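You operate a simulated robot arm through the tools that you are given. There is no shell and no other tool. Be economical: measure what you need, move in short steps, check, and stop when the job is done.

The job below is to be done with a simulated robot arm. You get a single attempt, and the scene is never put back.

TASK
Take the blue cap on the top of the wooden bench and put it away on the top of the white table.

Only the result counts: the job must be done as asked and must still hold three seconds after the hand-in. Knocking over, shifting, dropping, spilling or breaking anything else fails it. Lids that push on must go on centred and level and be pressed home; caps that screw on are set level and turned clockwise until they are tight.

THE ROBOT
A 6-joint arm with a two-finger parallel gripper on a trunk, on a base that drives. Base frame: it is fixed to the floor where the robot stands at the start and does not move with it; the origin is under the middle of the robot, x ahead of it, y to its left, z up. Lengths are in cm, angles in rad, forces in N, time in s.
Its first joint turns from -2.897 to 2.897 rad. Places, roughly: top of the white table [230, 520, 80]. Payload 3.43 kg.
The tool frame sits at the grasp point between the pads (the TCP): z along the fingers, y along the line on which they close. The tips reach 3.4 cm beyond it. The gripper opens to 12.8 cm. The fingers are 2.4 cm wide and 1.2 cm thick; the gripper's body (4.8 by 13 cm) begins 9.6 cm behind the TCP.
Orientation is that of the tool frame in the base frame, as a unit quaternion [x, y, z, w]. With the fingers straight down and closing along the base's y, the tool's x points along the base's -x, its y along +y and its z along -z.

THE INTERFACE
- The arm moves only by the tool jog_arm. Its argument "moves" is one flat list of numbers, 7 for each row, row after row: the turn, a rotation vector about the tool's x, y, z in rad, then the shift along the tool's x, y, z in mm, then the closure, from 0 (fully open) to 1 (shut). In form: [rx, ry, rz, tx, ty, tz, grip, rx, ry, rz, tx, ty, tz, grip, ...]. A call has 1 to 20 rows; each row shifts and turns the commanded pose from where the row before left it, along the tool's axes as they then stand. Each row takes 0.2 s and may step no farther than 5 cm and 0.15 rad from the row before; otherwise, or with a gripper value out of range, the whole call is refused. A pose out of reach is approached as far as the arm can. The call stops where the force on the tool passes 40 N (or 10 N more than at its start, if that is more) or the arm is blocked; 0.2 s more then pass. Each finger travels about 15.3 cm/s and halts on what it meets, pressing with about 26 N; the grip force reading is that of the motor and also rises with nothing between the fingers. The clock runs only during rows and for 0.2 s after the last one: add rows that do not move to give the fingers time. The reply holds the time, the measured pose of the TCP, the force on the tool along the base axes, the opening and the grip force, in the units named above and with some noise, and new pictures: "pictures" is both (left out), scene, wrist or none.
- Cameras (640 x 400 px; columns grow to the right, rows downward): "scene" is now at [16.94, 19.14, 124.3]; the picture's right is [-0.32, -0.95, 0.00], its down [-0.13, 0.04, -0.99] and it looks along [0.94, -0.32, -0.14] (base axes); focal length 286 px, centre (320, 200). "wrist" rides on the gripper at [7.6, -1.1, -16] in the tool frame; the picture's right is [0.15, 0.99, 0.00], its down [-0.88, 0.13, -0.46] and it looks along [-0.45, 0.07, 0.89] (tool axes); focal length 234 px, centre (320, 200). There is no depth. A picture from a camera that has moved, and an enlarged one, comes with that camera's place and axes in the base frame and with its lens.
- roll_base(legs): drives the robot by 1 to 6 legs, each [ahead, left, turn to the left] in cm, cm and rad, along the robot's own axes; the way and the turn of a leg run together, so that a leg with both is an arc; at most 150 cm and 3.142 rad a leg. The arm and the cameras ride along, it lands a little off, and it stops where it bumps. It gives what a move gives, and a new picture of the scene camera.
- turn_head(pan, tilt): turns the head with the scene camera to pan (to the left, within 2.496 rad either way) and tilt (down, from -0.506 to 1.204), counted from straight ahead of the robot. It gives what a move gives, and a new picture of the scene camera.
- zoom(camera, box): a new picture of the part [left, top, right, bottom] of that camera's present view, enlarged. It takes no simulated time.
- sign_off(): hands the job in; it is judged then, once.

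Work in short steps. Places have to be worked out from the pictures, the camera data and where the tool is seen: move nearer, look again, correct. Check each grasp and each placing, and mend what went wrong. You have 120 turns and 170 pictures in all, those below and enlarged ones among them. Open the gripper and draw the arm clear of the work before you hand the job in, unless the task says otherwise; then end with one line.

The tools are called after "Call:" as a command line: name --argument value ..., lists and objects as JSON in quotes. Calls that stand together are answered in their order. jog_arm: Moves the arm, as the interface text tells. Its arguments: {"type":"object","properties":{"moves":{"type":"array","items":{"type":"number"}},"pictures":{"type":"string","enum":["both","scene","wrist","none"]}},"required":["moves"]} The other tools are called the same way: roll_base (legs) drives the base; turn_head (pan, tilt) turns the head that bears the scene camera; zoom (camera, box) takes an enlarged picture of a part of a camera's view; sign_off () hands the job in.

At the start:

```text
clock: 0.0
tool_pos: [77.07, -15.98, 113.69]
tcp_rot: [0.0, 1.0, 0.0, 0.0]
ft_force: [0.2, -0.8, -0.1]
gripper_width: 12.79
grasp_force: 0.0
robot x, y, heading: [0.07, -0.25, -0.001]
head pan, tilt: [-0.33, 0.138]
```

scene: 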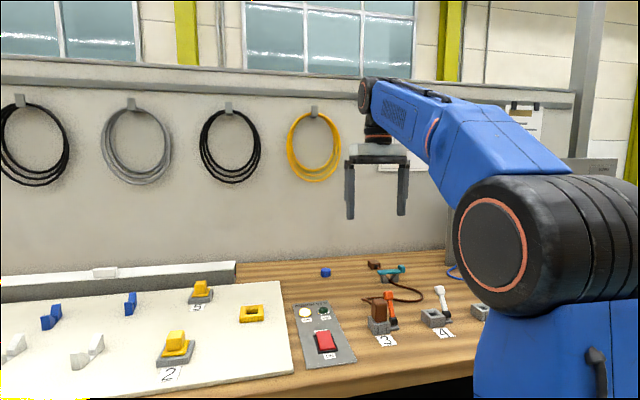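
wrist: 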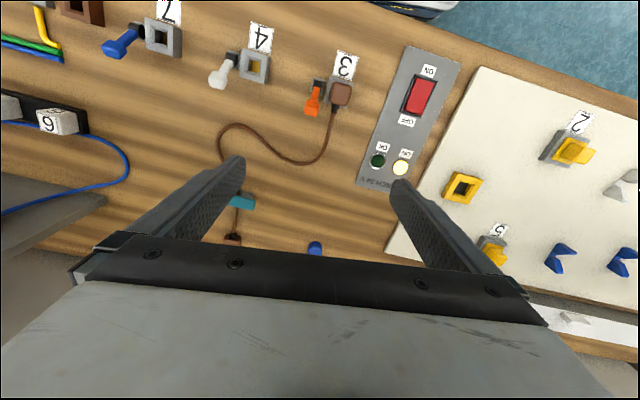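

I see a small blue thing at about (325,272) in the scene picture, which is probably the cap; I enlarge it to check.

Call:
zoom --camera "scene" --box '[240, 230, 480, 380]'

Call:
zoom --camera "wrist" --box '[200, 150, 420, 288]'

```text
2.67 times, centred on (360, 305) of scene
camera zoom: at [16.94, 19.14, 124.3], right [-0.32, -0.95, 0.0], down [-0.13, 0.04, -0.99], along [0.94, -0.32, -0.14], focal length 762 px, centre (213, -80)
```

zoom: 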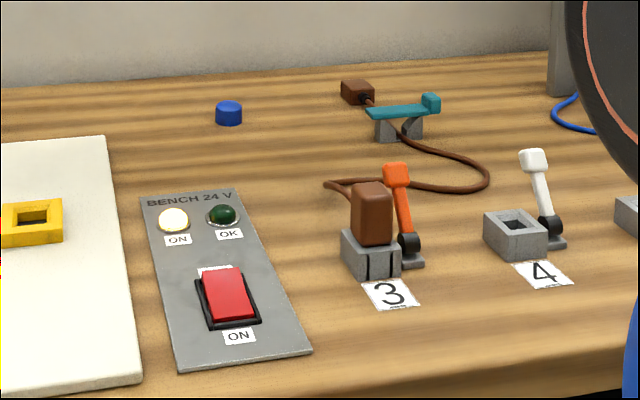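

```text
2.90 times, centred on (310, 219) of wrist
camera zoom: at [69.48, -17.29, 129.68], right [-0.15, 0.99, 0.0], down [0.88, 0.13, 0.46], along [0.45, 0.07, -0.89], focal length 679 px, centre (349, 145)
```

zoom: 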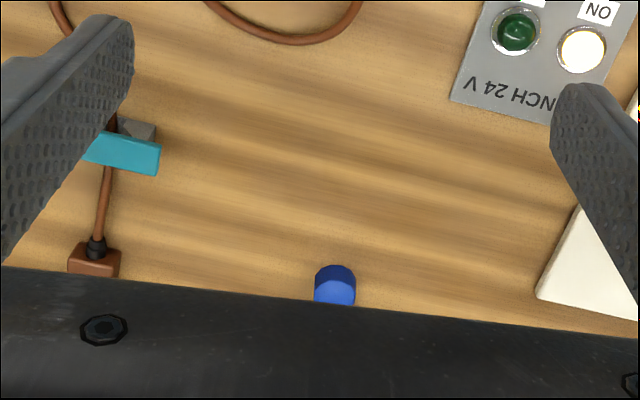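

The cap is at about (104.5, -13), roughly 3.6 cm wide, by both cameras, so it is just out of reach. I drive 18 cm ahead and look at it again.

Call:
roll_base --legs '[[18, 0, 0]]'

Call:
jog_arm --moves '[0, 0, 0, 0, 0, 0, 0]' --pictures "wrist"

```text
clock: 1.5
tool_pos: [95.44, -16.47, 113.75]
tcp_rot: [0.002, 1.0, 0.0, 0.0]
ft_force: [-0.2, 0.9, -0.2]
gripper_width: 12.84
grasp_force: 0.2
robot x, y, heading: [18.03, 0.06, -0.002]
head pan, tilt: [-0.33, 0.138]
camera scene: at [35.33, 19.06, 124.3], right [-0.33, -0.95, 0.0], down [-0.13, 0.04, -0.99], along [0.94, -0.32, -0.14], focal length 286 px, centre (320, 200)
```

scene: 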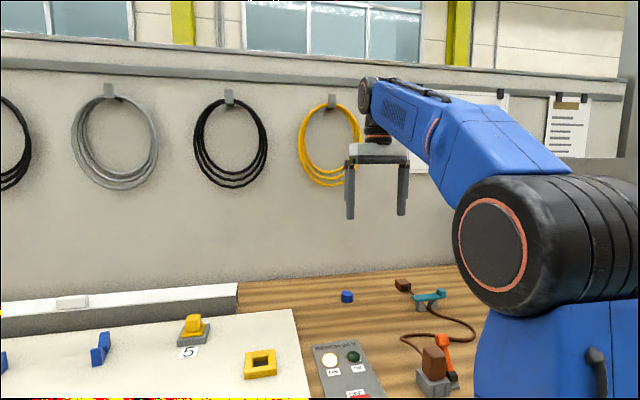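

```text
clock: 1.9
tool_pos: [95.39, -16.33, 113.72]
tcp_rot: [0.002, 1.0, 0.0, -0.001]
ft_force: [0.1, -1.1, 0.7]
gripper_width: 12.79
grasp_force: 0.1
robot x, y, heading: [18.74, 0.03, -0.008]
head pan, tilt: [-0.33, 0.138]
camera wrist: at [87.75, -17.53, 129.68], right [-0.14, 0.99, 0.0], down [0.88, 0.13, 0.46], along [0.45, 0.07, -0.89], focal length 234 px, centre (320, 200)
```

wrist: 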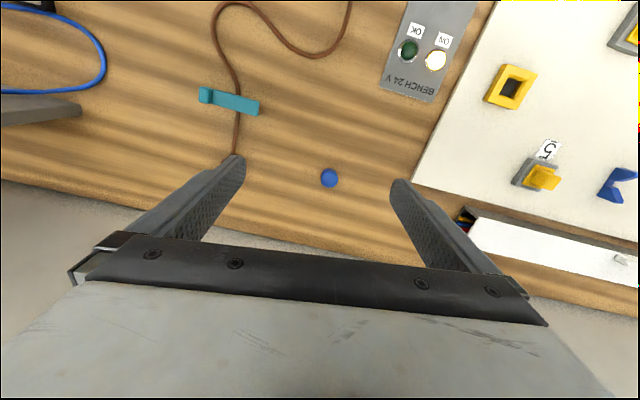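

The cap's centre reads (104.5, -12.9), so I move above it and down to about z = 98, narrowing the fingers, and check the alignment.

Call:
jog_arm --moves '[0, 0, 0, -30, 11, 0, 0.2, 0, 0, 0, -30, 11, 0, 0.3, 0, 0, 0, -31, 12, 0, 0.4, 0, 0, 0, 0, 0, 40, 0.4, 0, 0, 0, 0, 0, 40, 0.4, 0, 0, 0, 0, 0, 40, 0.4, 0, 0, 0, 0, 0, 30, 0.4, 0, 0, 0, 0, 0, 0, 0.4]'

```text
clock: 3.7
tool_pos: [104.56, -12.82, 98.86]
tcp_rot: [0.001, 1.0, 0.0, 0.0]
ft_force: [-0.7, 0.4, -0.6]
gripper_width: 7.69
grasp_force: 0.0
robot x, y, heading: [18.17, 0.21, -0.006]
head pan, tilt: [-0.33, 0.138]
camera scene: at [35.33, 19.06, 124.3], right [-0.33, -0.95, 0.0], down [-0.13, 0.04, -0.99], along [0.94, -0.32, -0.14], focal length 286 px, centre (320, 200)
camera wrist: at [97.0, -14.02, 114.81], right [-0.14, 0.99, 0.0], down [0.88, 0.13, 0.46], along [0.45, 0.07, -0.89], focal length 234 px, centre (320, 200)
```

scene: 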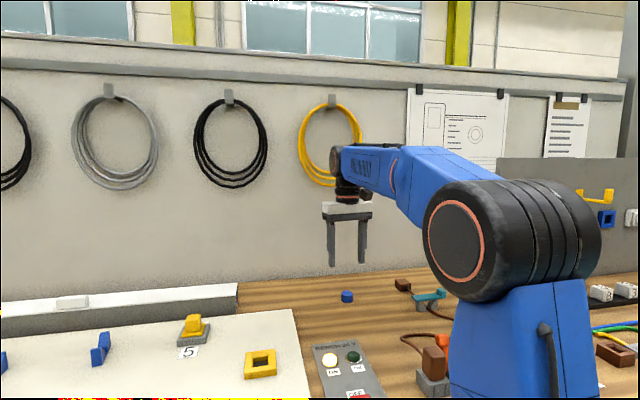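
wrist: 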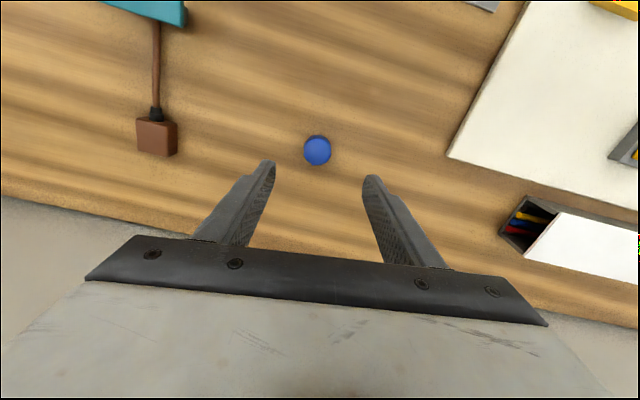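

It reads (104.56, -13.2), so I correct y by 3 mm, go down to z ≈ 90, and look at the tips from the side.

Call:
jog_arm --moves '[0, 0, 0, 0, -3, 30, 0.4, 0, 0, 0, 0, 0, 30, 0.4, 0, 0, 0, 0, 0, 25, 0.4, 0, 0, 0, 0, 0, 0, 0.4]' --pictures "wrist"

Call:
zoom --camera "scene" --box '[300, 250, 396, 310]'

```text
clock: 4.7
tool_pos: [104.7, -13.35, 90.36]
tcp_rot: [0.001, 1.0, -0.001, 0.0]
ft_force: [-0.1, -0.2, 0.6]
gripper_width: 7.68
grasp_force: 0.1
robot x, y, heading: [18.08, -0.27, -0.006]
head pan, tilt: [-0.33, 0.138]
camera wrist: at [96.99, -14.46, 106.34], right [-0.14, 0.99, 0.0], down [0.88, 0.13, 0.46], along [0.45, 0.07, -0.89], focal length 234 px, centre (320, 200)
```

wrist: 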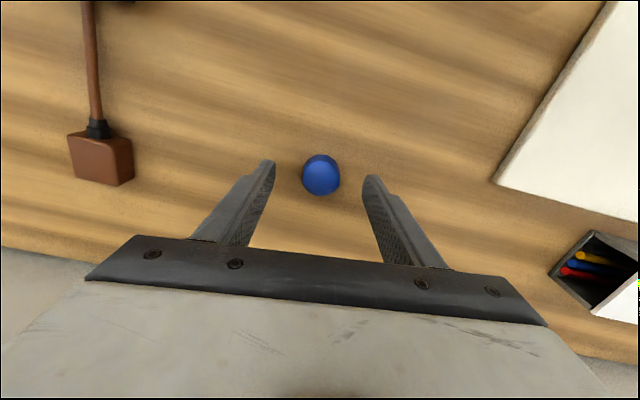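

```text
6.67 times, centred on (348, 280) of scene
camera zoom: at [35.33, 19.06, 124.3], right [-0.33, -0.95, 0.0], down [-0.13, 0.04, -0.99], along [0.94, -0.32, -0.14], focal length 1906 px, centre (133, -333)
```

zoom: 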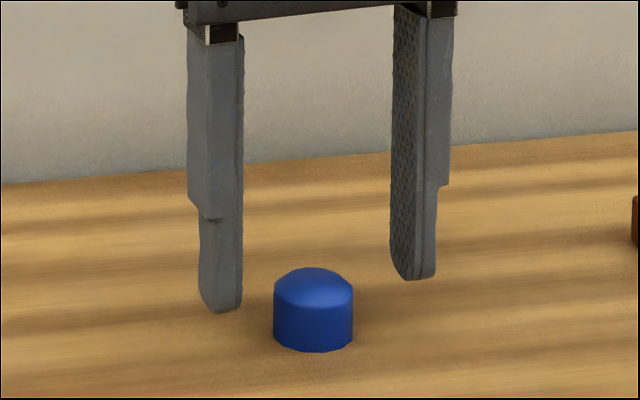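

The fingers straddle the cap, centred to within a few mm. I go down 12 mm more and close gently in steps.

Call:
jog_arm --moves '[0, 0, 0, 0, 1, 6, 0.4, 0, 0, 0, 0, 0, 6, 0.4, 0, 0, 0, 0, 0, 0, 0.55, 0, 0, 0, 0, 0, 0, 0.65, 0, 0, 0, 0, 0, 0, 0.75, 0, 0, 0, 0, 0, 0, 0.85, 0, 0, 0, 0, 0, 0, 1, 0, 0, 0, 0, 0, 0, 1]' --pictures "wrist"

Call:
zoom --camera "scene" --box '[300, 250, 396, 310]'

```text
clock: 6.5
tool_pos: [104.55, -13.26, 89.02]
tcp_rot: [0.002, 1.0, 0.0, 0.001]
ft_force: [0.1, -0.1, -0.3]
gripper_width: 3.03
grasp_force: 26.2
robot x, y, heading: [18.04, 0.13, -0.001]
head pan, tilt: [-0.33, 0.138]
camera wrist: at [96.93, -14.38, 105.05], right [-0.14, 0.99, 0.0], down [0.88, 0.13, 0.46], along [0.45, 0.07, -0.89], focal length 234 px, centre (320, 200)
```

wrist: 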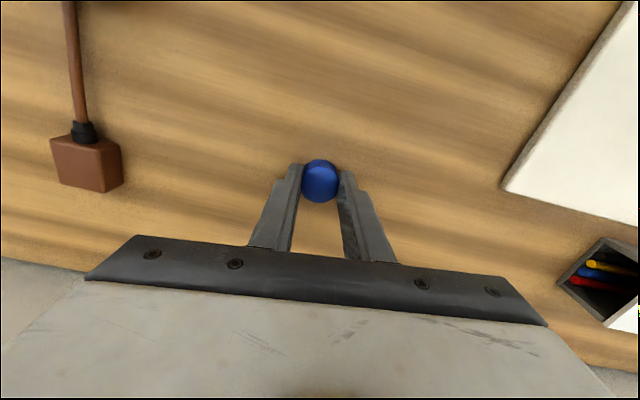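

```text
6.67 times, centred on (348, 280) of scene
camera zoom: at [35.33, 19.06, 124.3], right [-0.33, -0.95, 0.0], down [-0.13, 0.04, -0.99], along [0.94, -0.32, -0.14], focal length 1906 px, centre (133, -333)
```

zoom: 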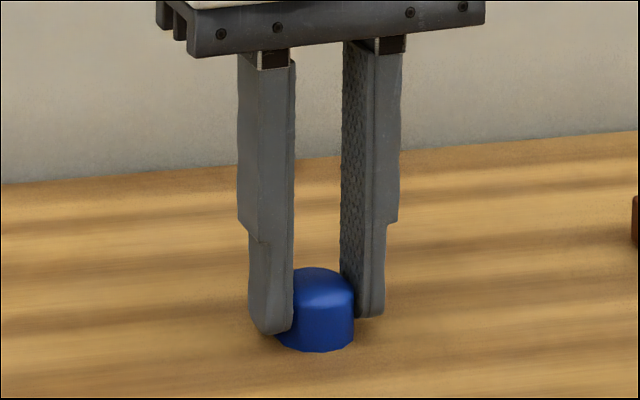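

The fingers have stopped at 3.0 cm with 26 N, so the cap is held. I lift it straight up 24 cm.

Call:
jog_arm --moves '[0, 0, 0, 0, 0, -20, 1, 0, 0, 0, 0, 0, -30, 1, 0, 0, 0, 0, 0, -40, 1, 0, 0, 0, 0, 0, -50, 1, 0, 0, 0, 0, 0, -50, 1, 0, 0, 0, 0, 0, -50, 1, 0, 0, 0, 0, 0, 0, 1]'

```text
clock: 8.1
tool_pos: [104.71, -13.28, 113.3]
tcp_rot: [0.002, 1.0, 0.0, 0.0]
ft_force: [0.5, -0.7, 0.0]
gripper_width: 0.0
grasp_force: 25.4
robot x, y, heading: [18.33, -0.13, -0.002]
head pan, tilt: [-0.33, 0.138]
camera scene: at [35.33, 19.06, 124.3], right [-0.33, -0.95, 0.0], down [-0.13, 0.04, -0.99], along [0.94, -0.32, -0.14], focal length 286 px, centre (320, 200)
camera wrist: at [97.15, -14.38, 129.21], right [-0.14, 0.99, 0.0], down [0.88, 0.13, 0.46], along [0.45, 0.07, -0.89], focal length 234 px, centre (320, 200)
```

scene: 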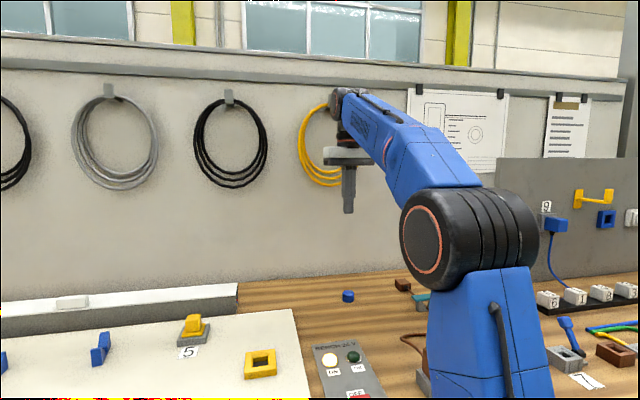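
wrist: 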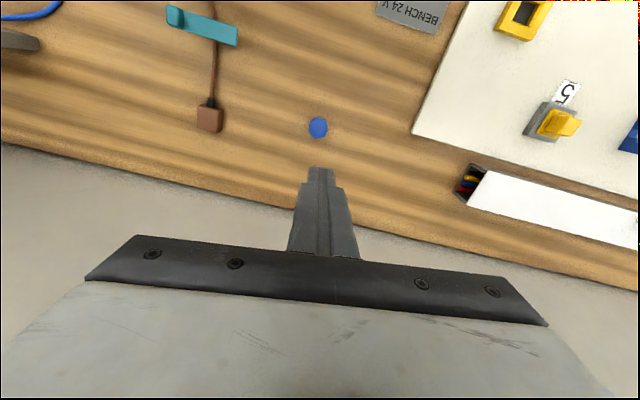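

The cap slipped out and the gripper is empty; it still sits at about the same spot. I enlarge it in both views to see how it lies.

Call:
zoom --camera "wrist" --box '[270, 97, 366, 157]'

Call:
zoom --camera "scene" --box '[316, 276, 380, 316]'

```text
6.67 times, centred on (318, 127) of wrist
camera zoom: at [97.15, -14.38, 129.21], right [-0.14, 0.99, 0.0], down [0.88, 0.13, 0.46], along [0.45, 0.07, -0.89], focal length 1561 px, centre (333, 687)
```

zoom: 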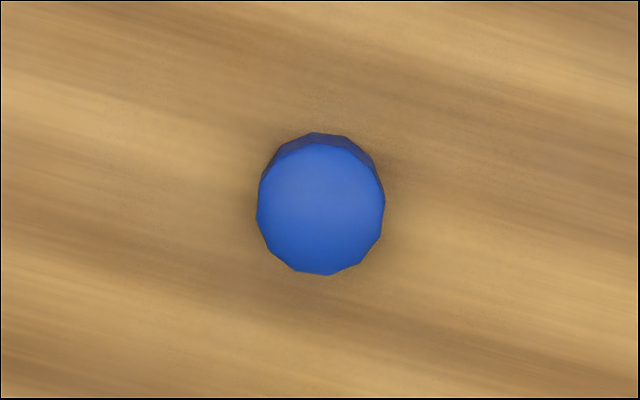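

```text
10.00 times, centred on (348, 296) of scene
camera zoom: at [35.33, 19.06, 124.3], right [-0.33, -0.95, 0.0], down [-0.13, 0.04, -0.99], along [0.94, -0.32, -0.14], focal length 2859 px, centre (40, -760)
```

zoom: 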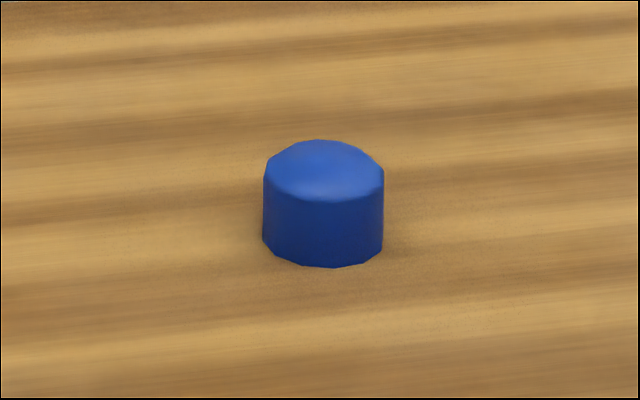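

The cap stands upright and unmoved at about (104.6, -13.4), so the grip was weak or too shallow. I open, go down slightly deeper, and look closely before closing.

Call:
jog_arm --moves '[0, 0, 0, 0, -1, 0, 0.42, 0, 0, 0, 0, 0, 0, 0.42, 0, 0, 0, 0, 0, 50, 0.42, 0, 0, 0, 0, 0, 50, 0.42, 0, 0, 0, 0, 0, 50, 0.42, 0, 0, 0, 0, 0, 50, 0.42, 0, 0, 0, 0, 0, 30, 0.42, 0, 0, 0, 0, 0, 14, 0.42, 0, 0, 0, 0, 0, 0, 0.42]' --pictures "none"

Call:
zoom --camera "wrist" --box '[256, 140, 384, 220]'

Call:
zoom --camera "scene" --box '[316, 272, 380, 312]'

```text
clock: 10.1
tool_pos: [104.77, -13.27, 88.66]
tcp_rot: [0.002, 1.0, -0.001, 0.001]
ft_force: [-0.9, -1.2, 0.3]
gripper_width: 7.44
grasp_force: 0.0
robot x, y, heading: [18.31, 0.19, -0.002]
head pan, tilt: [-0.33, 0.138]
```

```text
5.00 times, centred on (320, 180) of wrist
camera zoom: at [97.04, -14.44, 104.59], right [-0.14, 0.99, 0.0], down [0.88, 0.13, 0.46], along [0.45, 0.07, -0.89], focal length 1171 px, centre (320, 300)
```

zoom: 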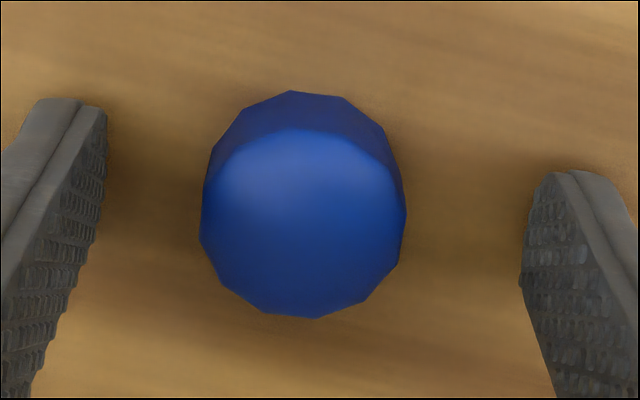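

```text
10.00 times, centred on (348, 292) of scene
camera zoom: at [35.33, 19.06, 124.3], right [-0.33, -0.95, 0.0], down [-0.13, 0.04, -0.99], along [0.94, -0.32, -0.14], focal length 2859 px, centre (40, -720)
```

zoom: 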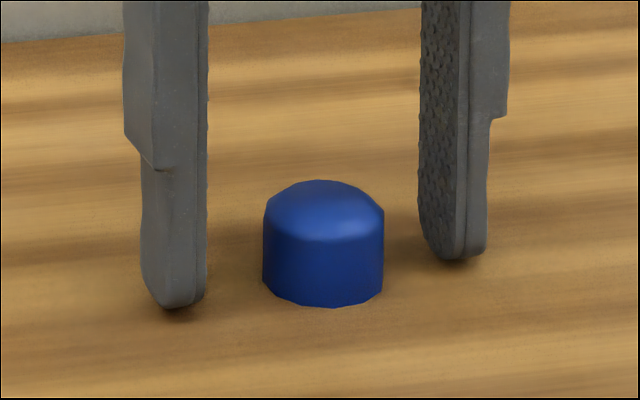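

The fingers are well centred on the cap at about 0.3 cm above the bench. I close, wait, and watch the opening before lifting slowly.

Call:
jog_arm --moves '[0, 0, 0, 0, -1, 0, 0.6, 0, 0, 0, 0, 0, 0, 0.7, 0, 0, 0, 0, 0, 0, 0.8, 0, 0, 0, 0, 0, 0, 1, 0, 0, 0, 0, 0, 0, 1, 0, 0, 0, 0, 0, 0, 1]' --pictures "none"

Call:
zoom --camera "wrist" --box '[256, 140, 384, 220]'

Call:
zoom --camera "scene" --box '[316, 272, 380, 312]'

```text
clock: 11.5
tool_pos: [104.64, -13.43, 88.64]
tcp_rot: [0.002, 1.0, -0.001, 0.0]
ft_force: [-0.4, -0.9, 0.1]
gripper_width: 3.12
grasp_force: 25.9
robot x, y, heading: [18.28, 0.17, -0.0]
head pan, tilt: [-0.33, 0.138]
```

```text
5.00 times, centred on (320, 180) of wrist
camera zoom: at [97.06, -14.55, 104.59], right [-0.14, 0.99, 0.0], down [0.88, 0.13, 0.46], along [0.45, 0.07, -0.89], focal length 1171 px, centre (320, 300)
```

zoom: 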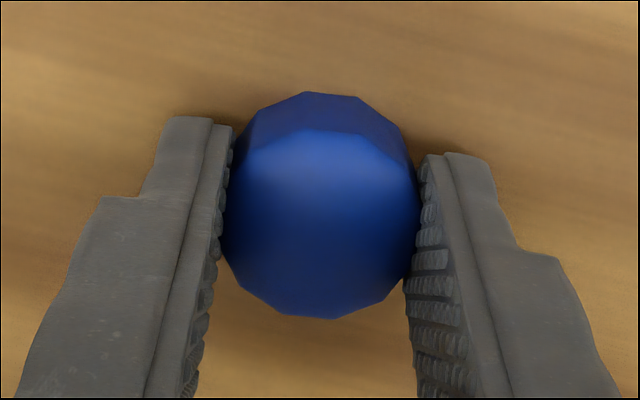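

```text
10.00 times, centred on (348, 292) of scene
camera zoom: at [35.33, 19.06, 124.3], right [-0.33, -0.95, 0.0], down [-0.13, 0.04, -0.99], along [0.94, -0.32, -0.14], focal length 2859 px, centre (40, -720)
```

zoom: 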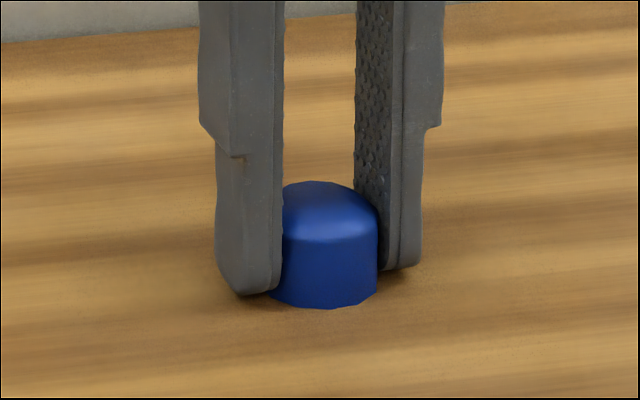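

The grip looks good and square now. I lift 1 cm very slowly and check for slip.

Call:
jog_arm --moves '[0, 0, 0, 0, 0, -2, 1, 0, 0, 0, 0, 0, -2, 1, 0, 0, 0, 0, 0, -3, 1, 0, 0, 0, 0, 0, -3, 1, 0, 0, 0, 0, 0, 0, 1]' --pictures "none"

Call:
zoom --camera "scene" --box '[316, 272, 380, 312]'

```text
clock: 12.7
tool_pos: [104.56, -13.38, 89.62]
tcp_rot: [0.002, 1.0, 0.0, -0.001]
ft_force: [0.2, -0.4, 0.3]
gripper_width: 3.14
grasp_force: 26.0
robot x, y, heading: [18.61, -0.02, -0.006]
head pan, tilt: [-0.33, 0.138]
```

```text
10.00 times, centred on (348, 292) of scene
camera zoom: at [35.33, 19.06, 124.3], right [-0.33, -0.95, 0.0], down [-0.13, 0.04, -0.99], along [0.94, -0.32, -0.14], focal length 2859 px, centre (40, -720)
```

zoom: 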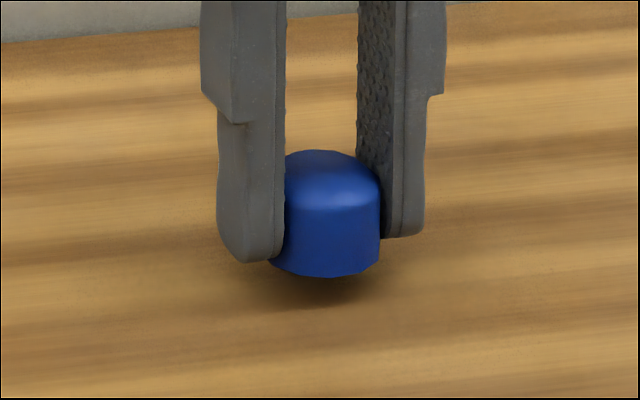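

The cap is off the bench and the opening is steady at 3.1 cm. I keep lifting gently and watch whether it creeps.

Call:
jog_arm --moves '[0, 0, 0, 0, 0, -4, 1, 0, 0, 0, 0, 0, -6, 1, 0, 0, 0, 0, 0, -8, 1, 0, 0, 0, 0, 0, -8, 1, 0, 0, 0, 0, 0, -8, 1, 0, 0, 0, 0, 0, -8, 1, 0, 0, 0, 0, 0, -6, 1, 0, 0, 0, 0, 0, -2, 1, 0, 0, 0, 0, 0, 0, 1]' --pictures "wrist"

Call:
zoom --camera "scene" --box '[316, 252, 380, 292]'

```text
clock: 14.7
tool_pos: [104.51, -13.44, 94.67]
tcp_rot: [0.002, 1.0, 0.0, 0.0]
ft_force: [-0.5, 0.0, -1.0]
gripper_width: 3.12
grasp_force: 25.9
robot x, y, heading: [18.18, 0.03, -0.003]
head pan, tilt: [-0.33, 0.138]
camera wrist: at [96.91, -14.6, 110.56], right [-0.14, 0.99, 0.0], down [0.88, 0.13, 0.46], along [0.45, 0.07, -0.89], focal length 234 px, centre (320, 200)
```

wrist: 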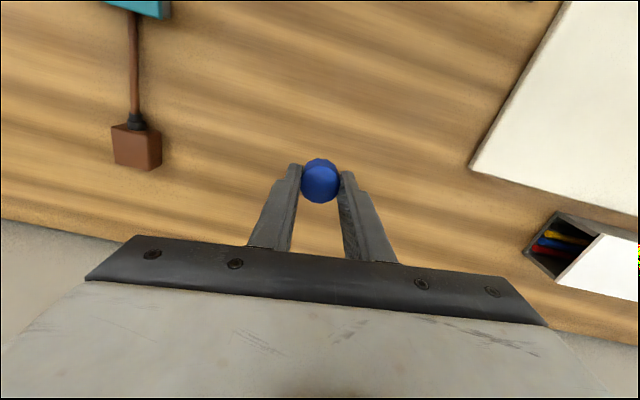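

```text
10.00 times, centred on (348, 272) of scene
camera zoom: at [35.33, 19.06, 124.3], right [-0.33, -0.95, 0.0], down [-0.13, 0.04, -0.99], along [0.94, -0.32, -0.14], focal length 2859 px, centre (40, -520)
```

zoom: 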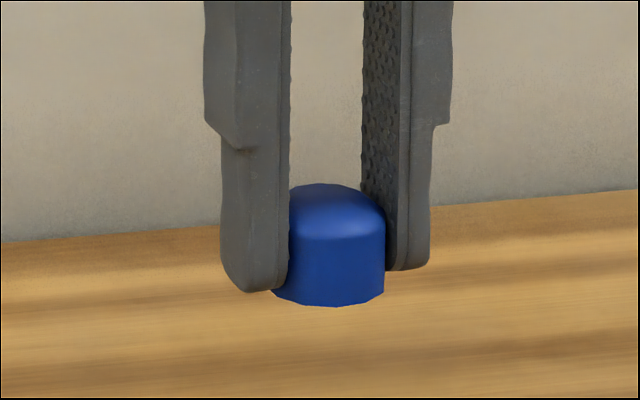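

The cap stays put in the fingers. I lift more at the same gentle pace and turn the head left to find the white table.

Call:
jog_arm --moves '[0, 0, 0, 0, 0, -5, 1, 0, 0, 0, 0, 0, -8, 1, 0, 0, 0, 0, 0, -11, 1, 0, 0, 0, 0, 0, -14, 1, 0, 0, 0, 0, 0, -16, 1, 0, 0, 0, 0, 0, -16, 1, 0, 0, 0, 0, 0, -16, 1, 0, 0, 0, 0, 0, -16, 1, 0, 0, 0, 0, 0, -16, 1, 0, 0, 0, 0, 0, -16, 1, 0, 0, 0, 0, 0, -16, 1, 0, 0, 0, 0, 0, -14, 1, 0, 0, 0, 0, 0, -11, 1, 0, 0, 0, 0, 0, -8, 1, 0, 0, 0, 0, 0, -4, 1, 0, 0, 0, 0, 0, 0, 1]' --pictures "wrist"

Call:
turn_head --pan 1.2 --tilt 0.2

Call:
turn_head --pan 2.2 --tilt 0.2

```text
clock: 18.1
tool_pos: [104.35, -13.41, 113.1]
tcp_rot: [0.002, 1.0, 0.0, 0.001]
ft_force: [0.5, -0.4, -0.8]
gripper_width: 3.14
grasp_force: 25.5
robot x, y, heading: [18.13, -0.25, -0.007]
head pan, tilt: [-0.33, 0.138]
camera wrist: at [96.76, -14.53, 129.18], right [-0.14, 0.99, 0.0], down [0.88, 0.13, 0.46], along [0.45, 0.07, -0.89], focal length 234 px, centre (320, 200)
```

wrist: 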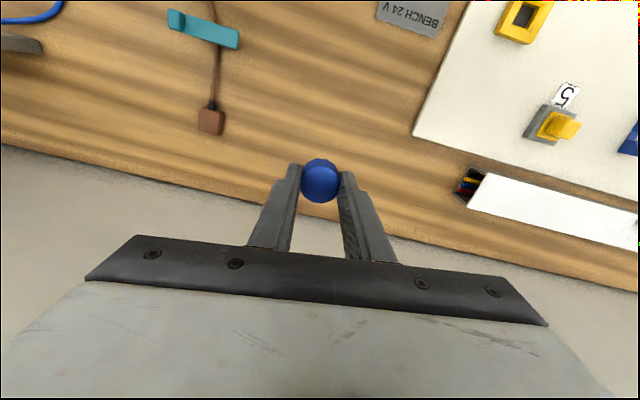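

```text
clock: 19.7
tool_pos: [104.38, -13.34, 113.03]
tcp_rot: [0.002, 1.0, 0.0, 0.0]
ft_force: [0.7, 0.9, 0.4]
gripper_width: 3.14
grasp_force: 26.1
robot x, y, heading: [18.3, 0.39, -0.008]
head pan, tilt: [1.201, 0.201]
camera scene: at [29.98, 30.75, 123.72], right [0.93, -0.37, 0.0], down [-0.07, -0.19, -0.98], along [0.36, 0.91, -0.2], focal length 286 px, centre (320, 200)
```

scene: 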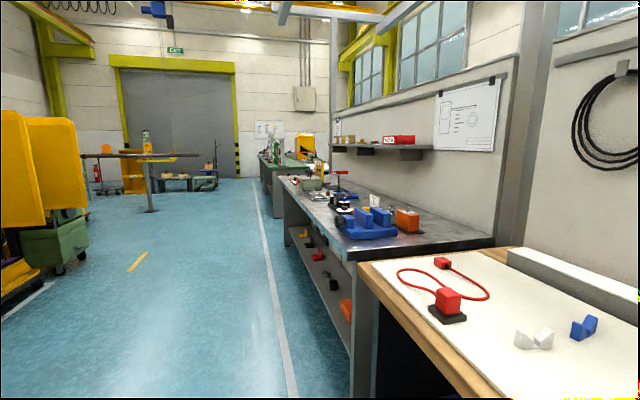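

```text
clock: 21.0
tool_pos: [104.41, -13.36, 113.22]
tcp_rot: [0.001, 1.0, 0.001, 0.001]
ft_force: [-0.4, 0.2, 0.1]
gripper_width: 3.11
grasp_force: 26.3
robot x, y, heading: [18.41, -0.27, -0.008]
head pan, tilt: [2.201, 0.201]
camera scene: at [21.12, 29.63, 123.72], right [0.81, 0.59, 0.0], down [0.12, -0.16, -0.98], along [-0.57, 0.79, -0.2], focal length 286 px, centre (320, 200)
```

scene: 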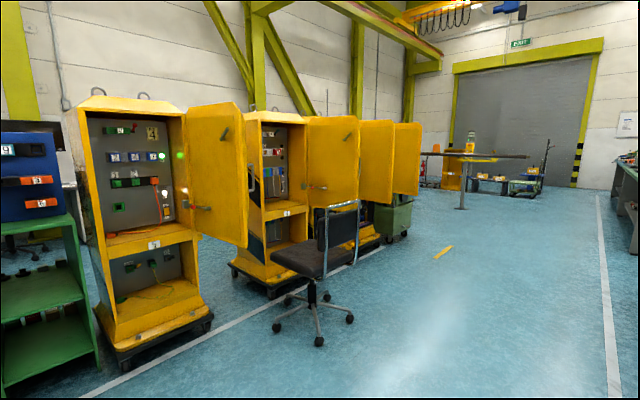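

The cap still holds. The white table should lie in the direction of about column 323, row 165 of the pan-1.2 view, so I turn back there and enlarge it.

Call:
turn_head --pan 1.2 --tilt 0.1

Call:
zoom --camera "scene" --box '[220, 90, 420, 215]'

Call:
zoom --camera "scene" --box '[40, 80, 240, 205]'

```text
clock: 22.3
tool_pos: [104.38, -13.5, 113.06]
tcp_rot: [0.001, 1.0, -0.001, 0.001]
ft_force: [-0.2, 0.0, 0.2]
gripper_width: 3.17
grasp_force: 26.4
robot x, y, heading: [18.53, 0.16, -0.006]
head pan, tilt: [1.201, 0.099]
camera scene: at [29.93, 30.65, 124.66], right [0.93, -0.36, 0.0], down [-0.04, -0.09, -0.99], along [0.36, 0.93, -0.1], focal length 286 px, centre (320, 200)
```

scene: 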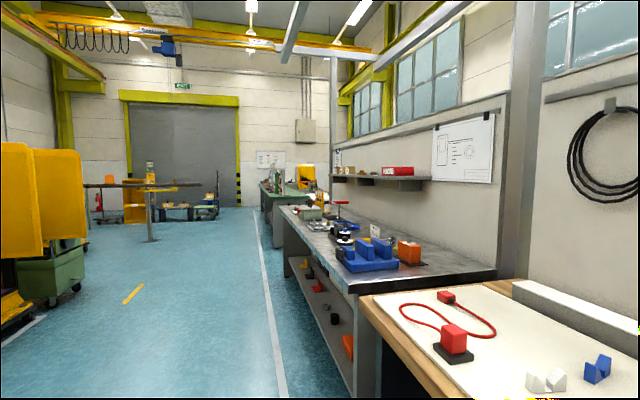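

```text
3.20 times, centred on (320, 152) of scene
camera zoom: at [29.93, 30.65, 124.66], right [0.93, -0.36, 0.0], down [-0.04, -0.09, -0.99], along [0.36, 0.93, -0.1], focal length 915 px, centre (320, 352)
```

zoom: 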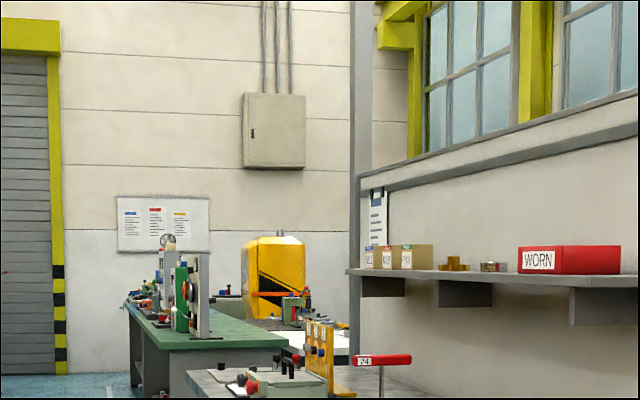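

```text
3.20 times, centred on (140, 142) of scene
camera zoom: at [29.93, 30.65, 124.66], right [0.93, -0.36, 0.0], down [-0.04, -0.09, -0.99], along [0.36, 0.93, -0.1], focal length 915 px, centre (896, 384)
```

zoom: 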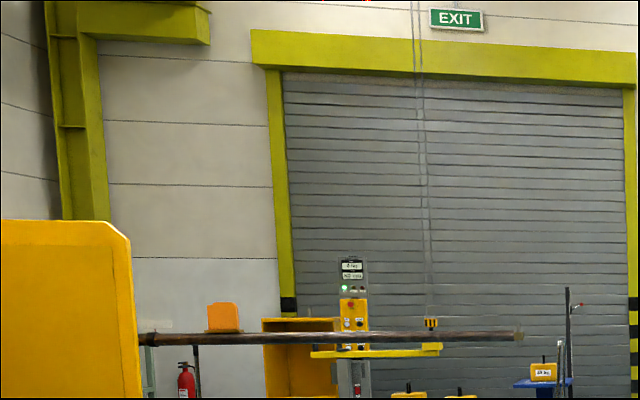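

The white table appears behind the grey and green benches, past the end of the wall, so I will have to drive along the aisle. First I draw the arm in by about 38 cm, smoothly.

Call:
jog_arm --moves '[0, 0, 0, 4, 0, 0, 1, 0, 0, 0, 8, 0, 0, 1, 0, 0, 0, 13, 0, -2, 1, 0, 0, 0, 18, 0, -2, 1, 0, 0, 0, 22, 0, -4, 1, 0, 0, 0, 25, 0, -4, 1, 0, 0, 0, 25, 0, -4, 1, 0, 0, 0, 25, 0, -4, 1, 0, 0, 0, 25, 0, -4, 1, 0, 0, 0, 25, 0, -4, 1, 0, 0, 0, 25, 0, -4, 1, 0, 0, 0, 25, 0, -4, 1, 0, 0, 0, 25, 0, -4, 1, 0, 0, 0, 25, 0, -4, 1, 0, 0, 0, 25, 0, -2, 1, 0, 0, 0, 22, 0, -2, 1, 0, 0, 0, 18, 0, 0, 1, 0, 0, 0, 13, 0, 0, 1, 0, 0, 0, 8, 0, 0, 1, 0, 0, 0, 4, 0, 0, 1]' --pictures "wrist"

```text
clock: 26.5
tool_pos: [67.45, -13.6, 113.98]
tcp_rot: [0.002, 1.0, -0.001, 0.004]
ft_force: [0.0, -0.1, -0.7]
gripper_width: 3.12
grasp_force: 25.9
out of reach, approached as far as the arm can: row 13, 14, 15, 16, 17, 18, 20
robot x, y, heading: [18.36, -0.04, -0.0]
head pan, tilt: [1.201, 0.099]
camera wrist: at [59.69, -14.7, 130.04], right [-0.14, 0.99, 0.0], down [0.88, 0.13, 0.46], along [0.46, 0.06, -0.89], focal length 234 px, centre (320, 200)
```

wrist: 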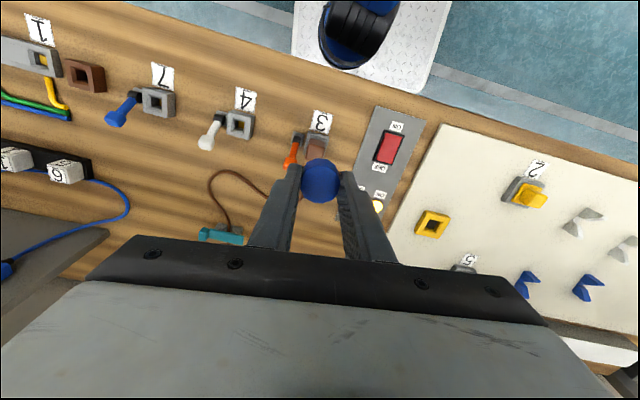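

The arm is in at 49 cm from the axis and the cap is held. I back away 22 cm from the bench, then turn 90° to the left to face along the aisle.

Call:
roll_base --legs '[[-22, 0, 0], [0, 0, 1.57]]'

Call:
turn_head --pan -0.35 --tilt 0.1

Call:
zoom --camera "wrist" --box '[220, 100, 420, 225]'

```text
clock: 31.9
tool_pos: [11.82, 48.61, 114.02]
tcp_rot: [-0.692, 0.722, 0.002, 0.003]
ft_force: [-0.1, -0.1, 0.3]
gripper_width: 3.09
grasp_force: 26.3
robot x, y, heading: [-3.66, -0.0, 1.529]
head pan, tilt: [1.201, 0.099]
camera scene: at [-33.61, 12.87, 124.66], right [0.4, 0.92, 0.0], down [0.09, -0.04, -1.0], along [-0.91, 0.4, -0.1], focal length 286 px, centre (320, 200)
```

scene: 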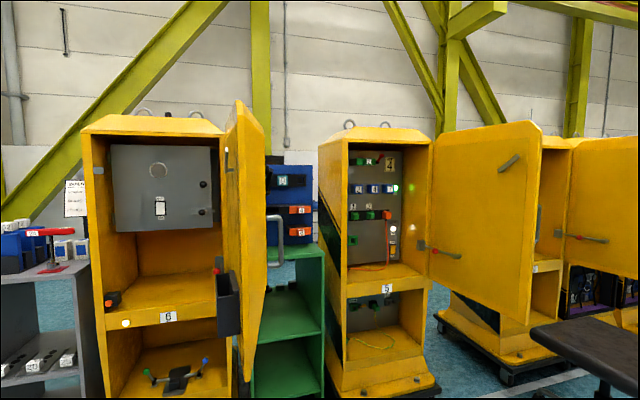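

```text
clock: 33.5
tool_pos: [11.92, 48.55, 114.07]
tcp_rot: [-0.692, 0.722, 0.002, 0.004]
ft_force: [-0.4, 0.7, 0.3]
gripper_width: 3.11
grasp_force: 25.7
robot x, y, heading: [-3.83, 0.1, 1.525]
head pan, tilt: [-0.351, 0.099]
camera scene: at [-21.65, 17.66, 124.66], right [0.92, -0.38, 0.0], down [-0.04, -0.09, -0.99], along [0.38, 0.92, -0.1], focal length 286 px, centre (320, 200)
```

scene: 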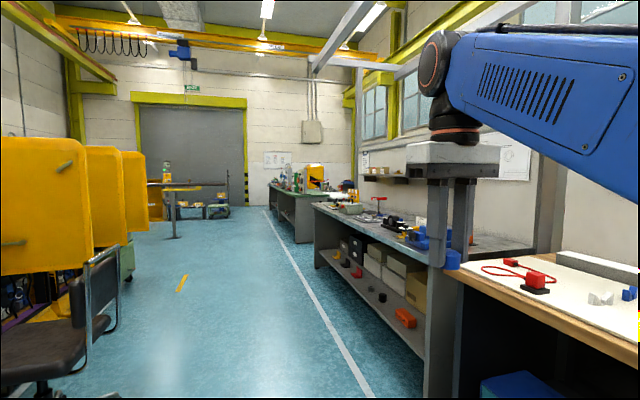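

```text
3.20 times, centred on (320, 162) of wrist
camera zoom: at [12.53, 40.79, 130.03], right [-0.99, -0.1, 0.0], down [-0.09, 0.88, 0.46], along [-0.04, 0.46, -0.89], focal length 749 px, centre (320, 320)
```

zoom: 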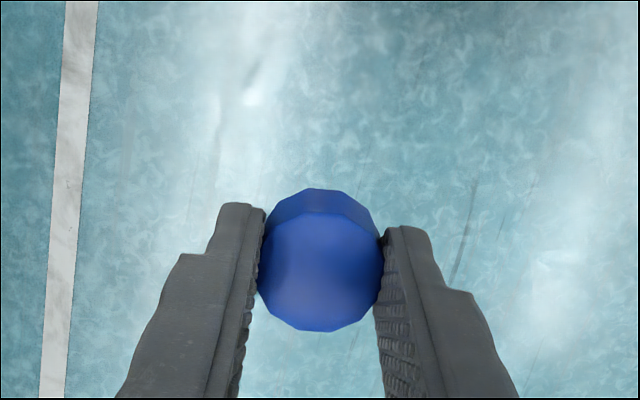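

The cap rode along well. The aisle ahead is clear (chair to x≈-70, benches from x≈70), so I correct the heading and drive 2.7 m along it.

Call:
roll_base --legs '[[0, 0, 0.045], [135, 0, 0], [135, 0, 0]]'

Call:
turn_head --pan -0.9 --tilt 0.15

```text
clock: 47.0
tool_pos: [14.81, 316.97, 114.15]
tcp_rot: [-0.7, 0.714, 0.001, 0.003]
ft_force: [0.4, -0.2, 0.7]
gripper_width: 3.12
grasp_force: 26.5
robot x, y, heading: [0.38, 268.24, 1.549]
head pan, tilt: [-0.351, 0.099]
camera scene: at [-17.98, 285.29, 124.66], right [0.93, -0.36, 0.0], down [-0.04, -0.09, -0.99], along [0.36, 0.93, -0.1], focal length 286 px, centre (320, 200)
```

scene: 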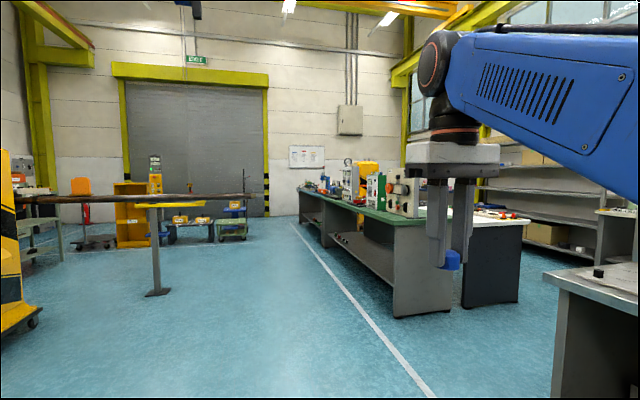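

```text
clock: 47.9
tool_pos: [14.77, 316.95, 114.11]
tcp_rot: [-0.699, 0.715, 0.002, 0.004]
ft_force: [0.4, 0.9, 0.0]
gripper_width: 3.07
grasp_force: 25.9
robot x, y, heading: [0.25, 268.31, 1.548]
head pan, tilt: [-0.901, 0.15]
camera scene: at [-13.94, 282.33, 124.19], right [0.61, -0.8, 0.0], down [-0.12, -0.09, -0.99], along [0.79, 0.6, -0.15], focal length 286 px, centre (320, 200)
```

scene: 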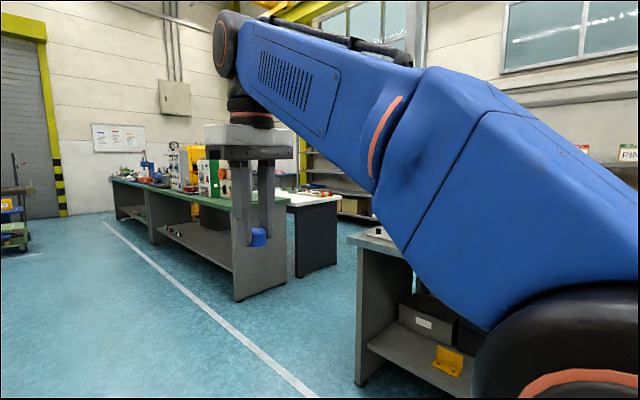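

The white table's near end is at about y = 467, x = 195–250, beside the green bench; the gap between the grey bench (to y≈351) and it is about 115 cm. I drive ahead to y≈402 and look to the right before going into the gap.

Call:
roll_base --legs '[[134, 0, 0.022]]'

Call:
turn_head --pan -1.5 --tilt 0.3

Call:
turn_head --pan -0.8 --tilt 0.2

```text
clock: 54.7
tool_pos: [16.37, 452.09, 114.06]
tcp_rot: [-0.703, 0.712, 0.003, 0.003]
ft_force: [-0.5, 0.0, -1.2]
gripper_width: 3.06
grasp_force: 26.5
robot x, y, heading: [2.07, 402.78, 1.559]
head pan, tilt: [-0.901, 0.15]
camera scene: at [-11.81, 417.24, 124.19], right [0.61, -0.79, 0.0], down [-0.12, -0.09, -0.99], along [0.78, 0.6, -0.15], focal length 286 px, centre (320, 200)
```

scene: 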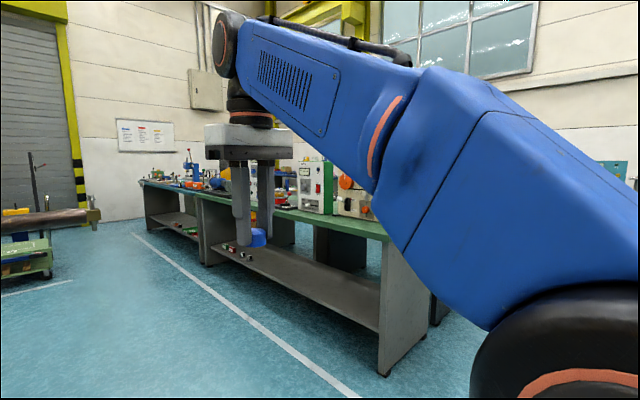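

```text
clock: 55.7
tool_pos: [16.55, 452.15, 113.9]
tcp_rot: [-0.703, 0.711, 0.002, 0.003]
ft_force: [0.4, 0.4, 0.0]
gripper_width: 3.11
grasp_force: 25.9
robot x, y, heading: [2.57, 402.85, 1.557]
head pan, tilt: [-1.499, 0.3]
camera scene: at [-9.83, 412.13, 122.8], right [0.06, -1.0, 0.0], down [-0.29, -0.02, -0.96], along [0.95, 0.06, -0.3], focal length 286 px, centre (320, 200)
```

scene: 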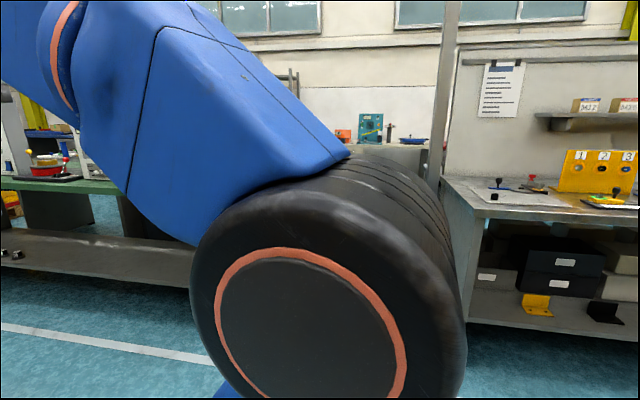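

```text
clock: 56.8
tool_pos: [16.51, 452.15, 114.07]
tcp_rot: [-0.703, 0.712, 0.002, 0.003]
ft_force: [-0.4, 0.9, -0.9]
gripper_width: 3.08
grasp_force: 26.3
robot x, y, heading: [2.67, 403.18, 1.563]
head pan, tilt: [-0.799, 0.201]
camera scene: at [-12.39, 417.98, 123.72], right [0.69, -0.73, 0.0], down [-0.14, -0.14, -0.98], along [0.71, 0.67, -0.2], focal length 286 px, centre (320, 200)
```

scene: 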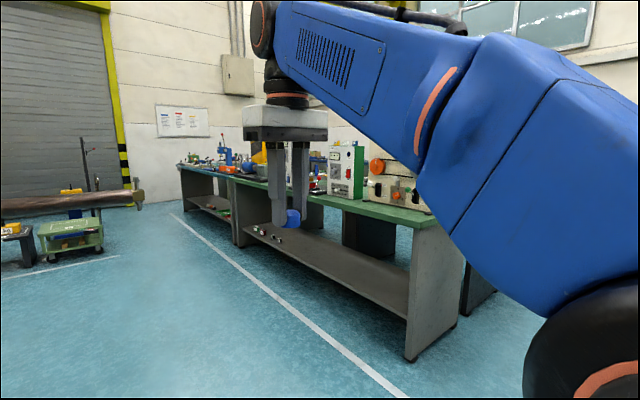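

The cap is still held, but the arm blocks the view into the gap. I turn the base to face it (+x) and look.

Call:
roll_base --legs '[[0, 0, -1.56]]'

Call:
turn_head --pan 0.15 --tilt 0.3

```text
clock: 60.9
tool_pos: [51.73, 389.85, 113.98]
tcp_rot: [-0.002, 1.0, -0.001, 0.004]
ft_force: [-0.7, 0.8, -0.7]
gripper_width: 3.08
grasp_force: 25.8
robot x, y, heading: [2.56, 403.19, 0.003]
head pan, tilt: [-0.799, 0.201]
camera scene: at [17.2, 418.64, 123.72], right [-0.71, -0.7, 0.0], down [-0.14, 0.14, -0.98], along [0.69, -0.7, -0.2], focal length 286 px, centre (320, 200)
```

scene: 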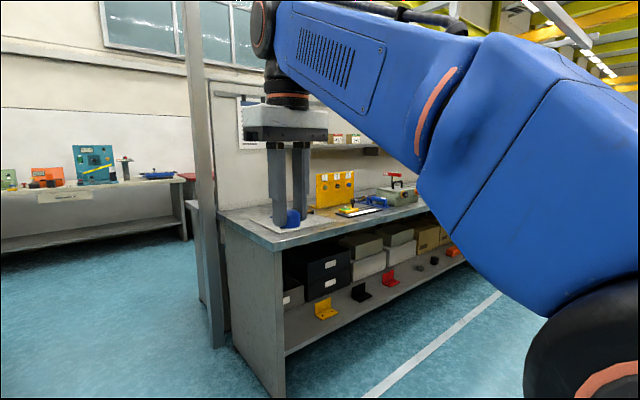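

```text
clock: 62.2
tool_pos: [51.72, 389.96, 114.14]
tcp_rot: [-0.001, 1.0, -0.001, 0.003]
ft_force: [0.3, -0.9, 0.2]
gripper_width: 3.09
grasp_force: 26.5
robot x, y, heading: [2.44, 403.1, 0.002]
head pan, tilt: [0.15, 0.3]
camera scene: at [19.91, 426.72, 122.8], right [0.15, -0.99, 0.0], down [-0.29, -0.04, -0.96], along [0.94, 0.14, -0.3], focal length 286 px, centre (320, 200)
```

scene: 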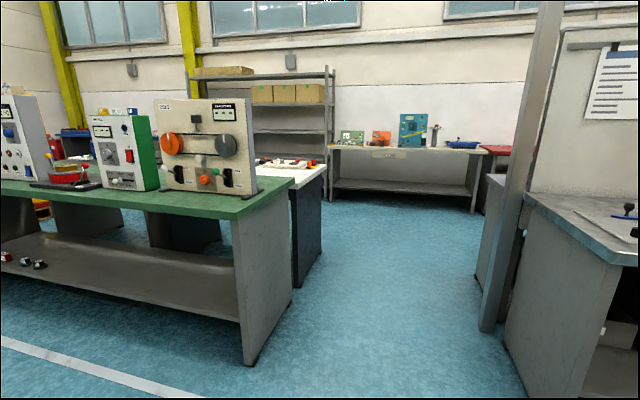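

The way into the gap is clear between the pillar (y≈349) and the white table's end (y≈460). I drive 218 cm ahead along y≈407.

Call:
roll_base --legs '[[110, 4, 0], [108, 0, 0]]'

Call:
turn_head --pan 1.3 --tilt 0.5

```text
clock: 73.1
tool_pos: [272.64, 395.47, 114.05]
tcp_rot: [-0.004, 1.0, 0.0, 0.003]
ft_force: [0.0, 0.4, -0.6]
gripper_width: 3.07
grasp_force: 26.1
robot x, y, heading: [223.18, 408.72, 0.008]
head pan, tilt: [0.15, 0.3]
camera scene: at [240.63, 432.16, 122.79], right [0.16, -0.99, 0.0], down [-0.29, -0.05, -0.96], along [0.94, 0.15, -0.3], focal length 286 px, centre (320, 200)
```

scene: 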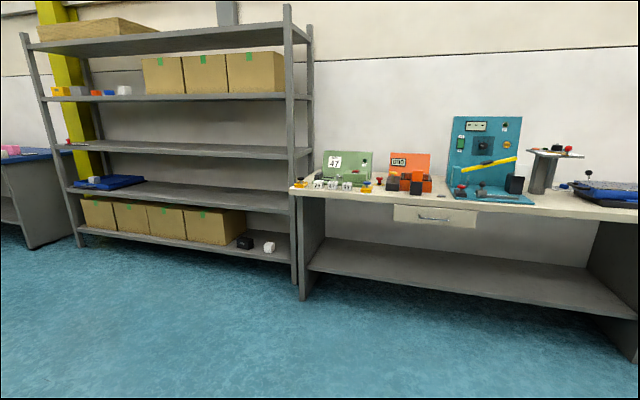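

```text
clock: 74.5
tool_pos: [272.54, 395.42, 114.03]
tcp_rot: [-0.004, 1.0, -0.001, 0.003]
ft_force: [0.9, 0.5, -1.2]
gripper_width: 3.07
grasp_force: 25.8
robot x, y, heading: [223.29, 408.53, 0.008]
head pan, tilt: [1.3, 0.499]
camera scene: at [233.78, 439.48, 120.96], right [0.97, -0.26, 0.0], down [-0.12, -0.46, -0.88], along [0.23, 0.85, -0.48], focal length 286 px, centre (320, 200)
```

scene: 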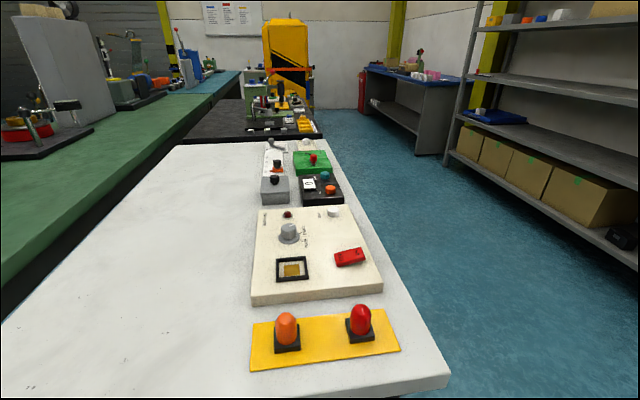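

The left half of the white table top is clear; I choose (211, 488) as the spot. I turn the base left to face the table; the arm stays well above everything.

Call:
roll_base --legs '[[0, 0, 1.56]]'

Call:
turn_head --pan -0.1 --tilt 0.5

```text
clock: 78.6
tool_pos: [237.39, 457.59, 114.1]
tcp_rot: [-0.704, 0.71, 0.002, 0.003]
ft_force: [0.0, 0.6, -0.4]
gripper_width: 3.1
grasp_force: 26.0
robot x, y, heading: [223.74, 408.45, 1.569]
head pan, tilt: [1.3, 0.499]
camera scene: at [192.88, 419.37, 120.95], right [0.28, 0.96, 0.0], down [0.46, -0.13, -0.88], along [-0.84, 0.24, -0.48], focal length 286 px, centre (320, 200)
```

scene: 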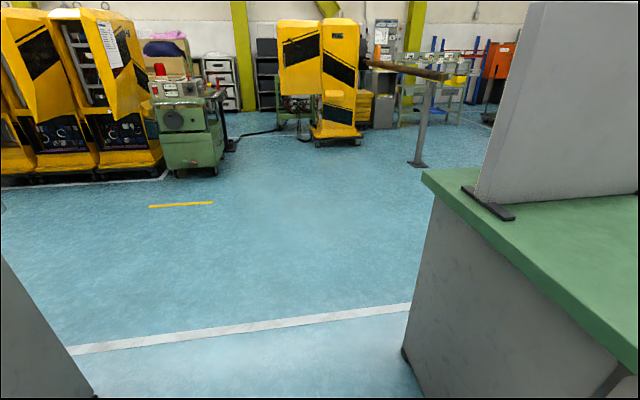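

```text
clock: 80.2
tool_pos: [237.14, 457.55, 114.06]
tcp_rot: [-0.704, 0.711, 0.002, 0.003]
ft_force: [0.1, 1.4, -0.3]
gripper_width: 3.09
grasp_force: 26.3
robot x, y, heading: [223.28, 408.62, 1.566]
head pan, tilt: [-0.099, 0.499]
camera scene: at [202.61, 425.9, 120.95], right [0.99, -0.11, 0.0], down [-0.05, -0.48, -0.88], along [0.09, 0.87, -0.48], focal length 286 px, centre (320, 200)
```

scene: 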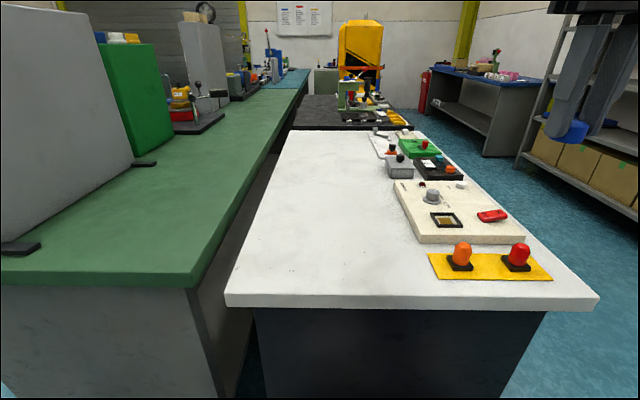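

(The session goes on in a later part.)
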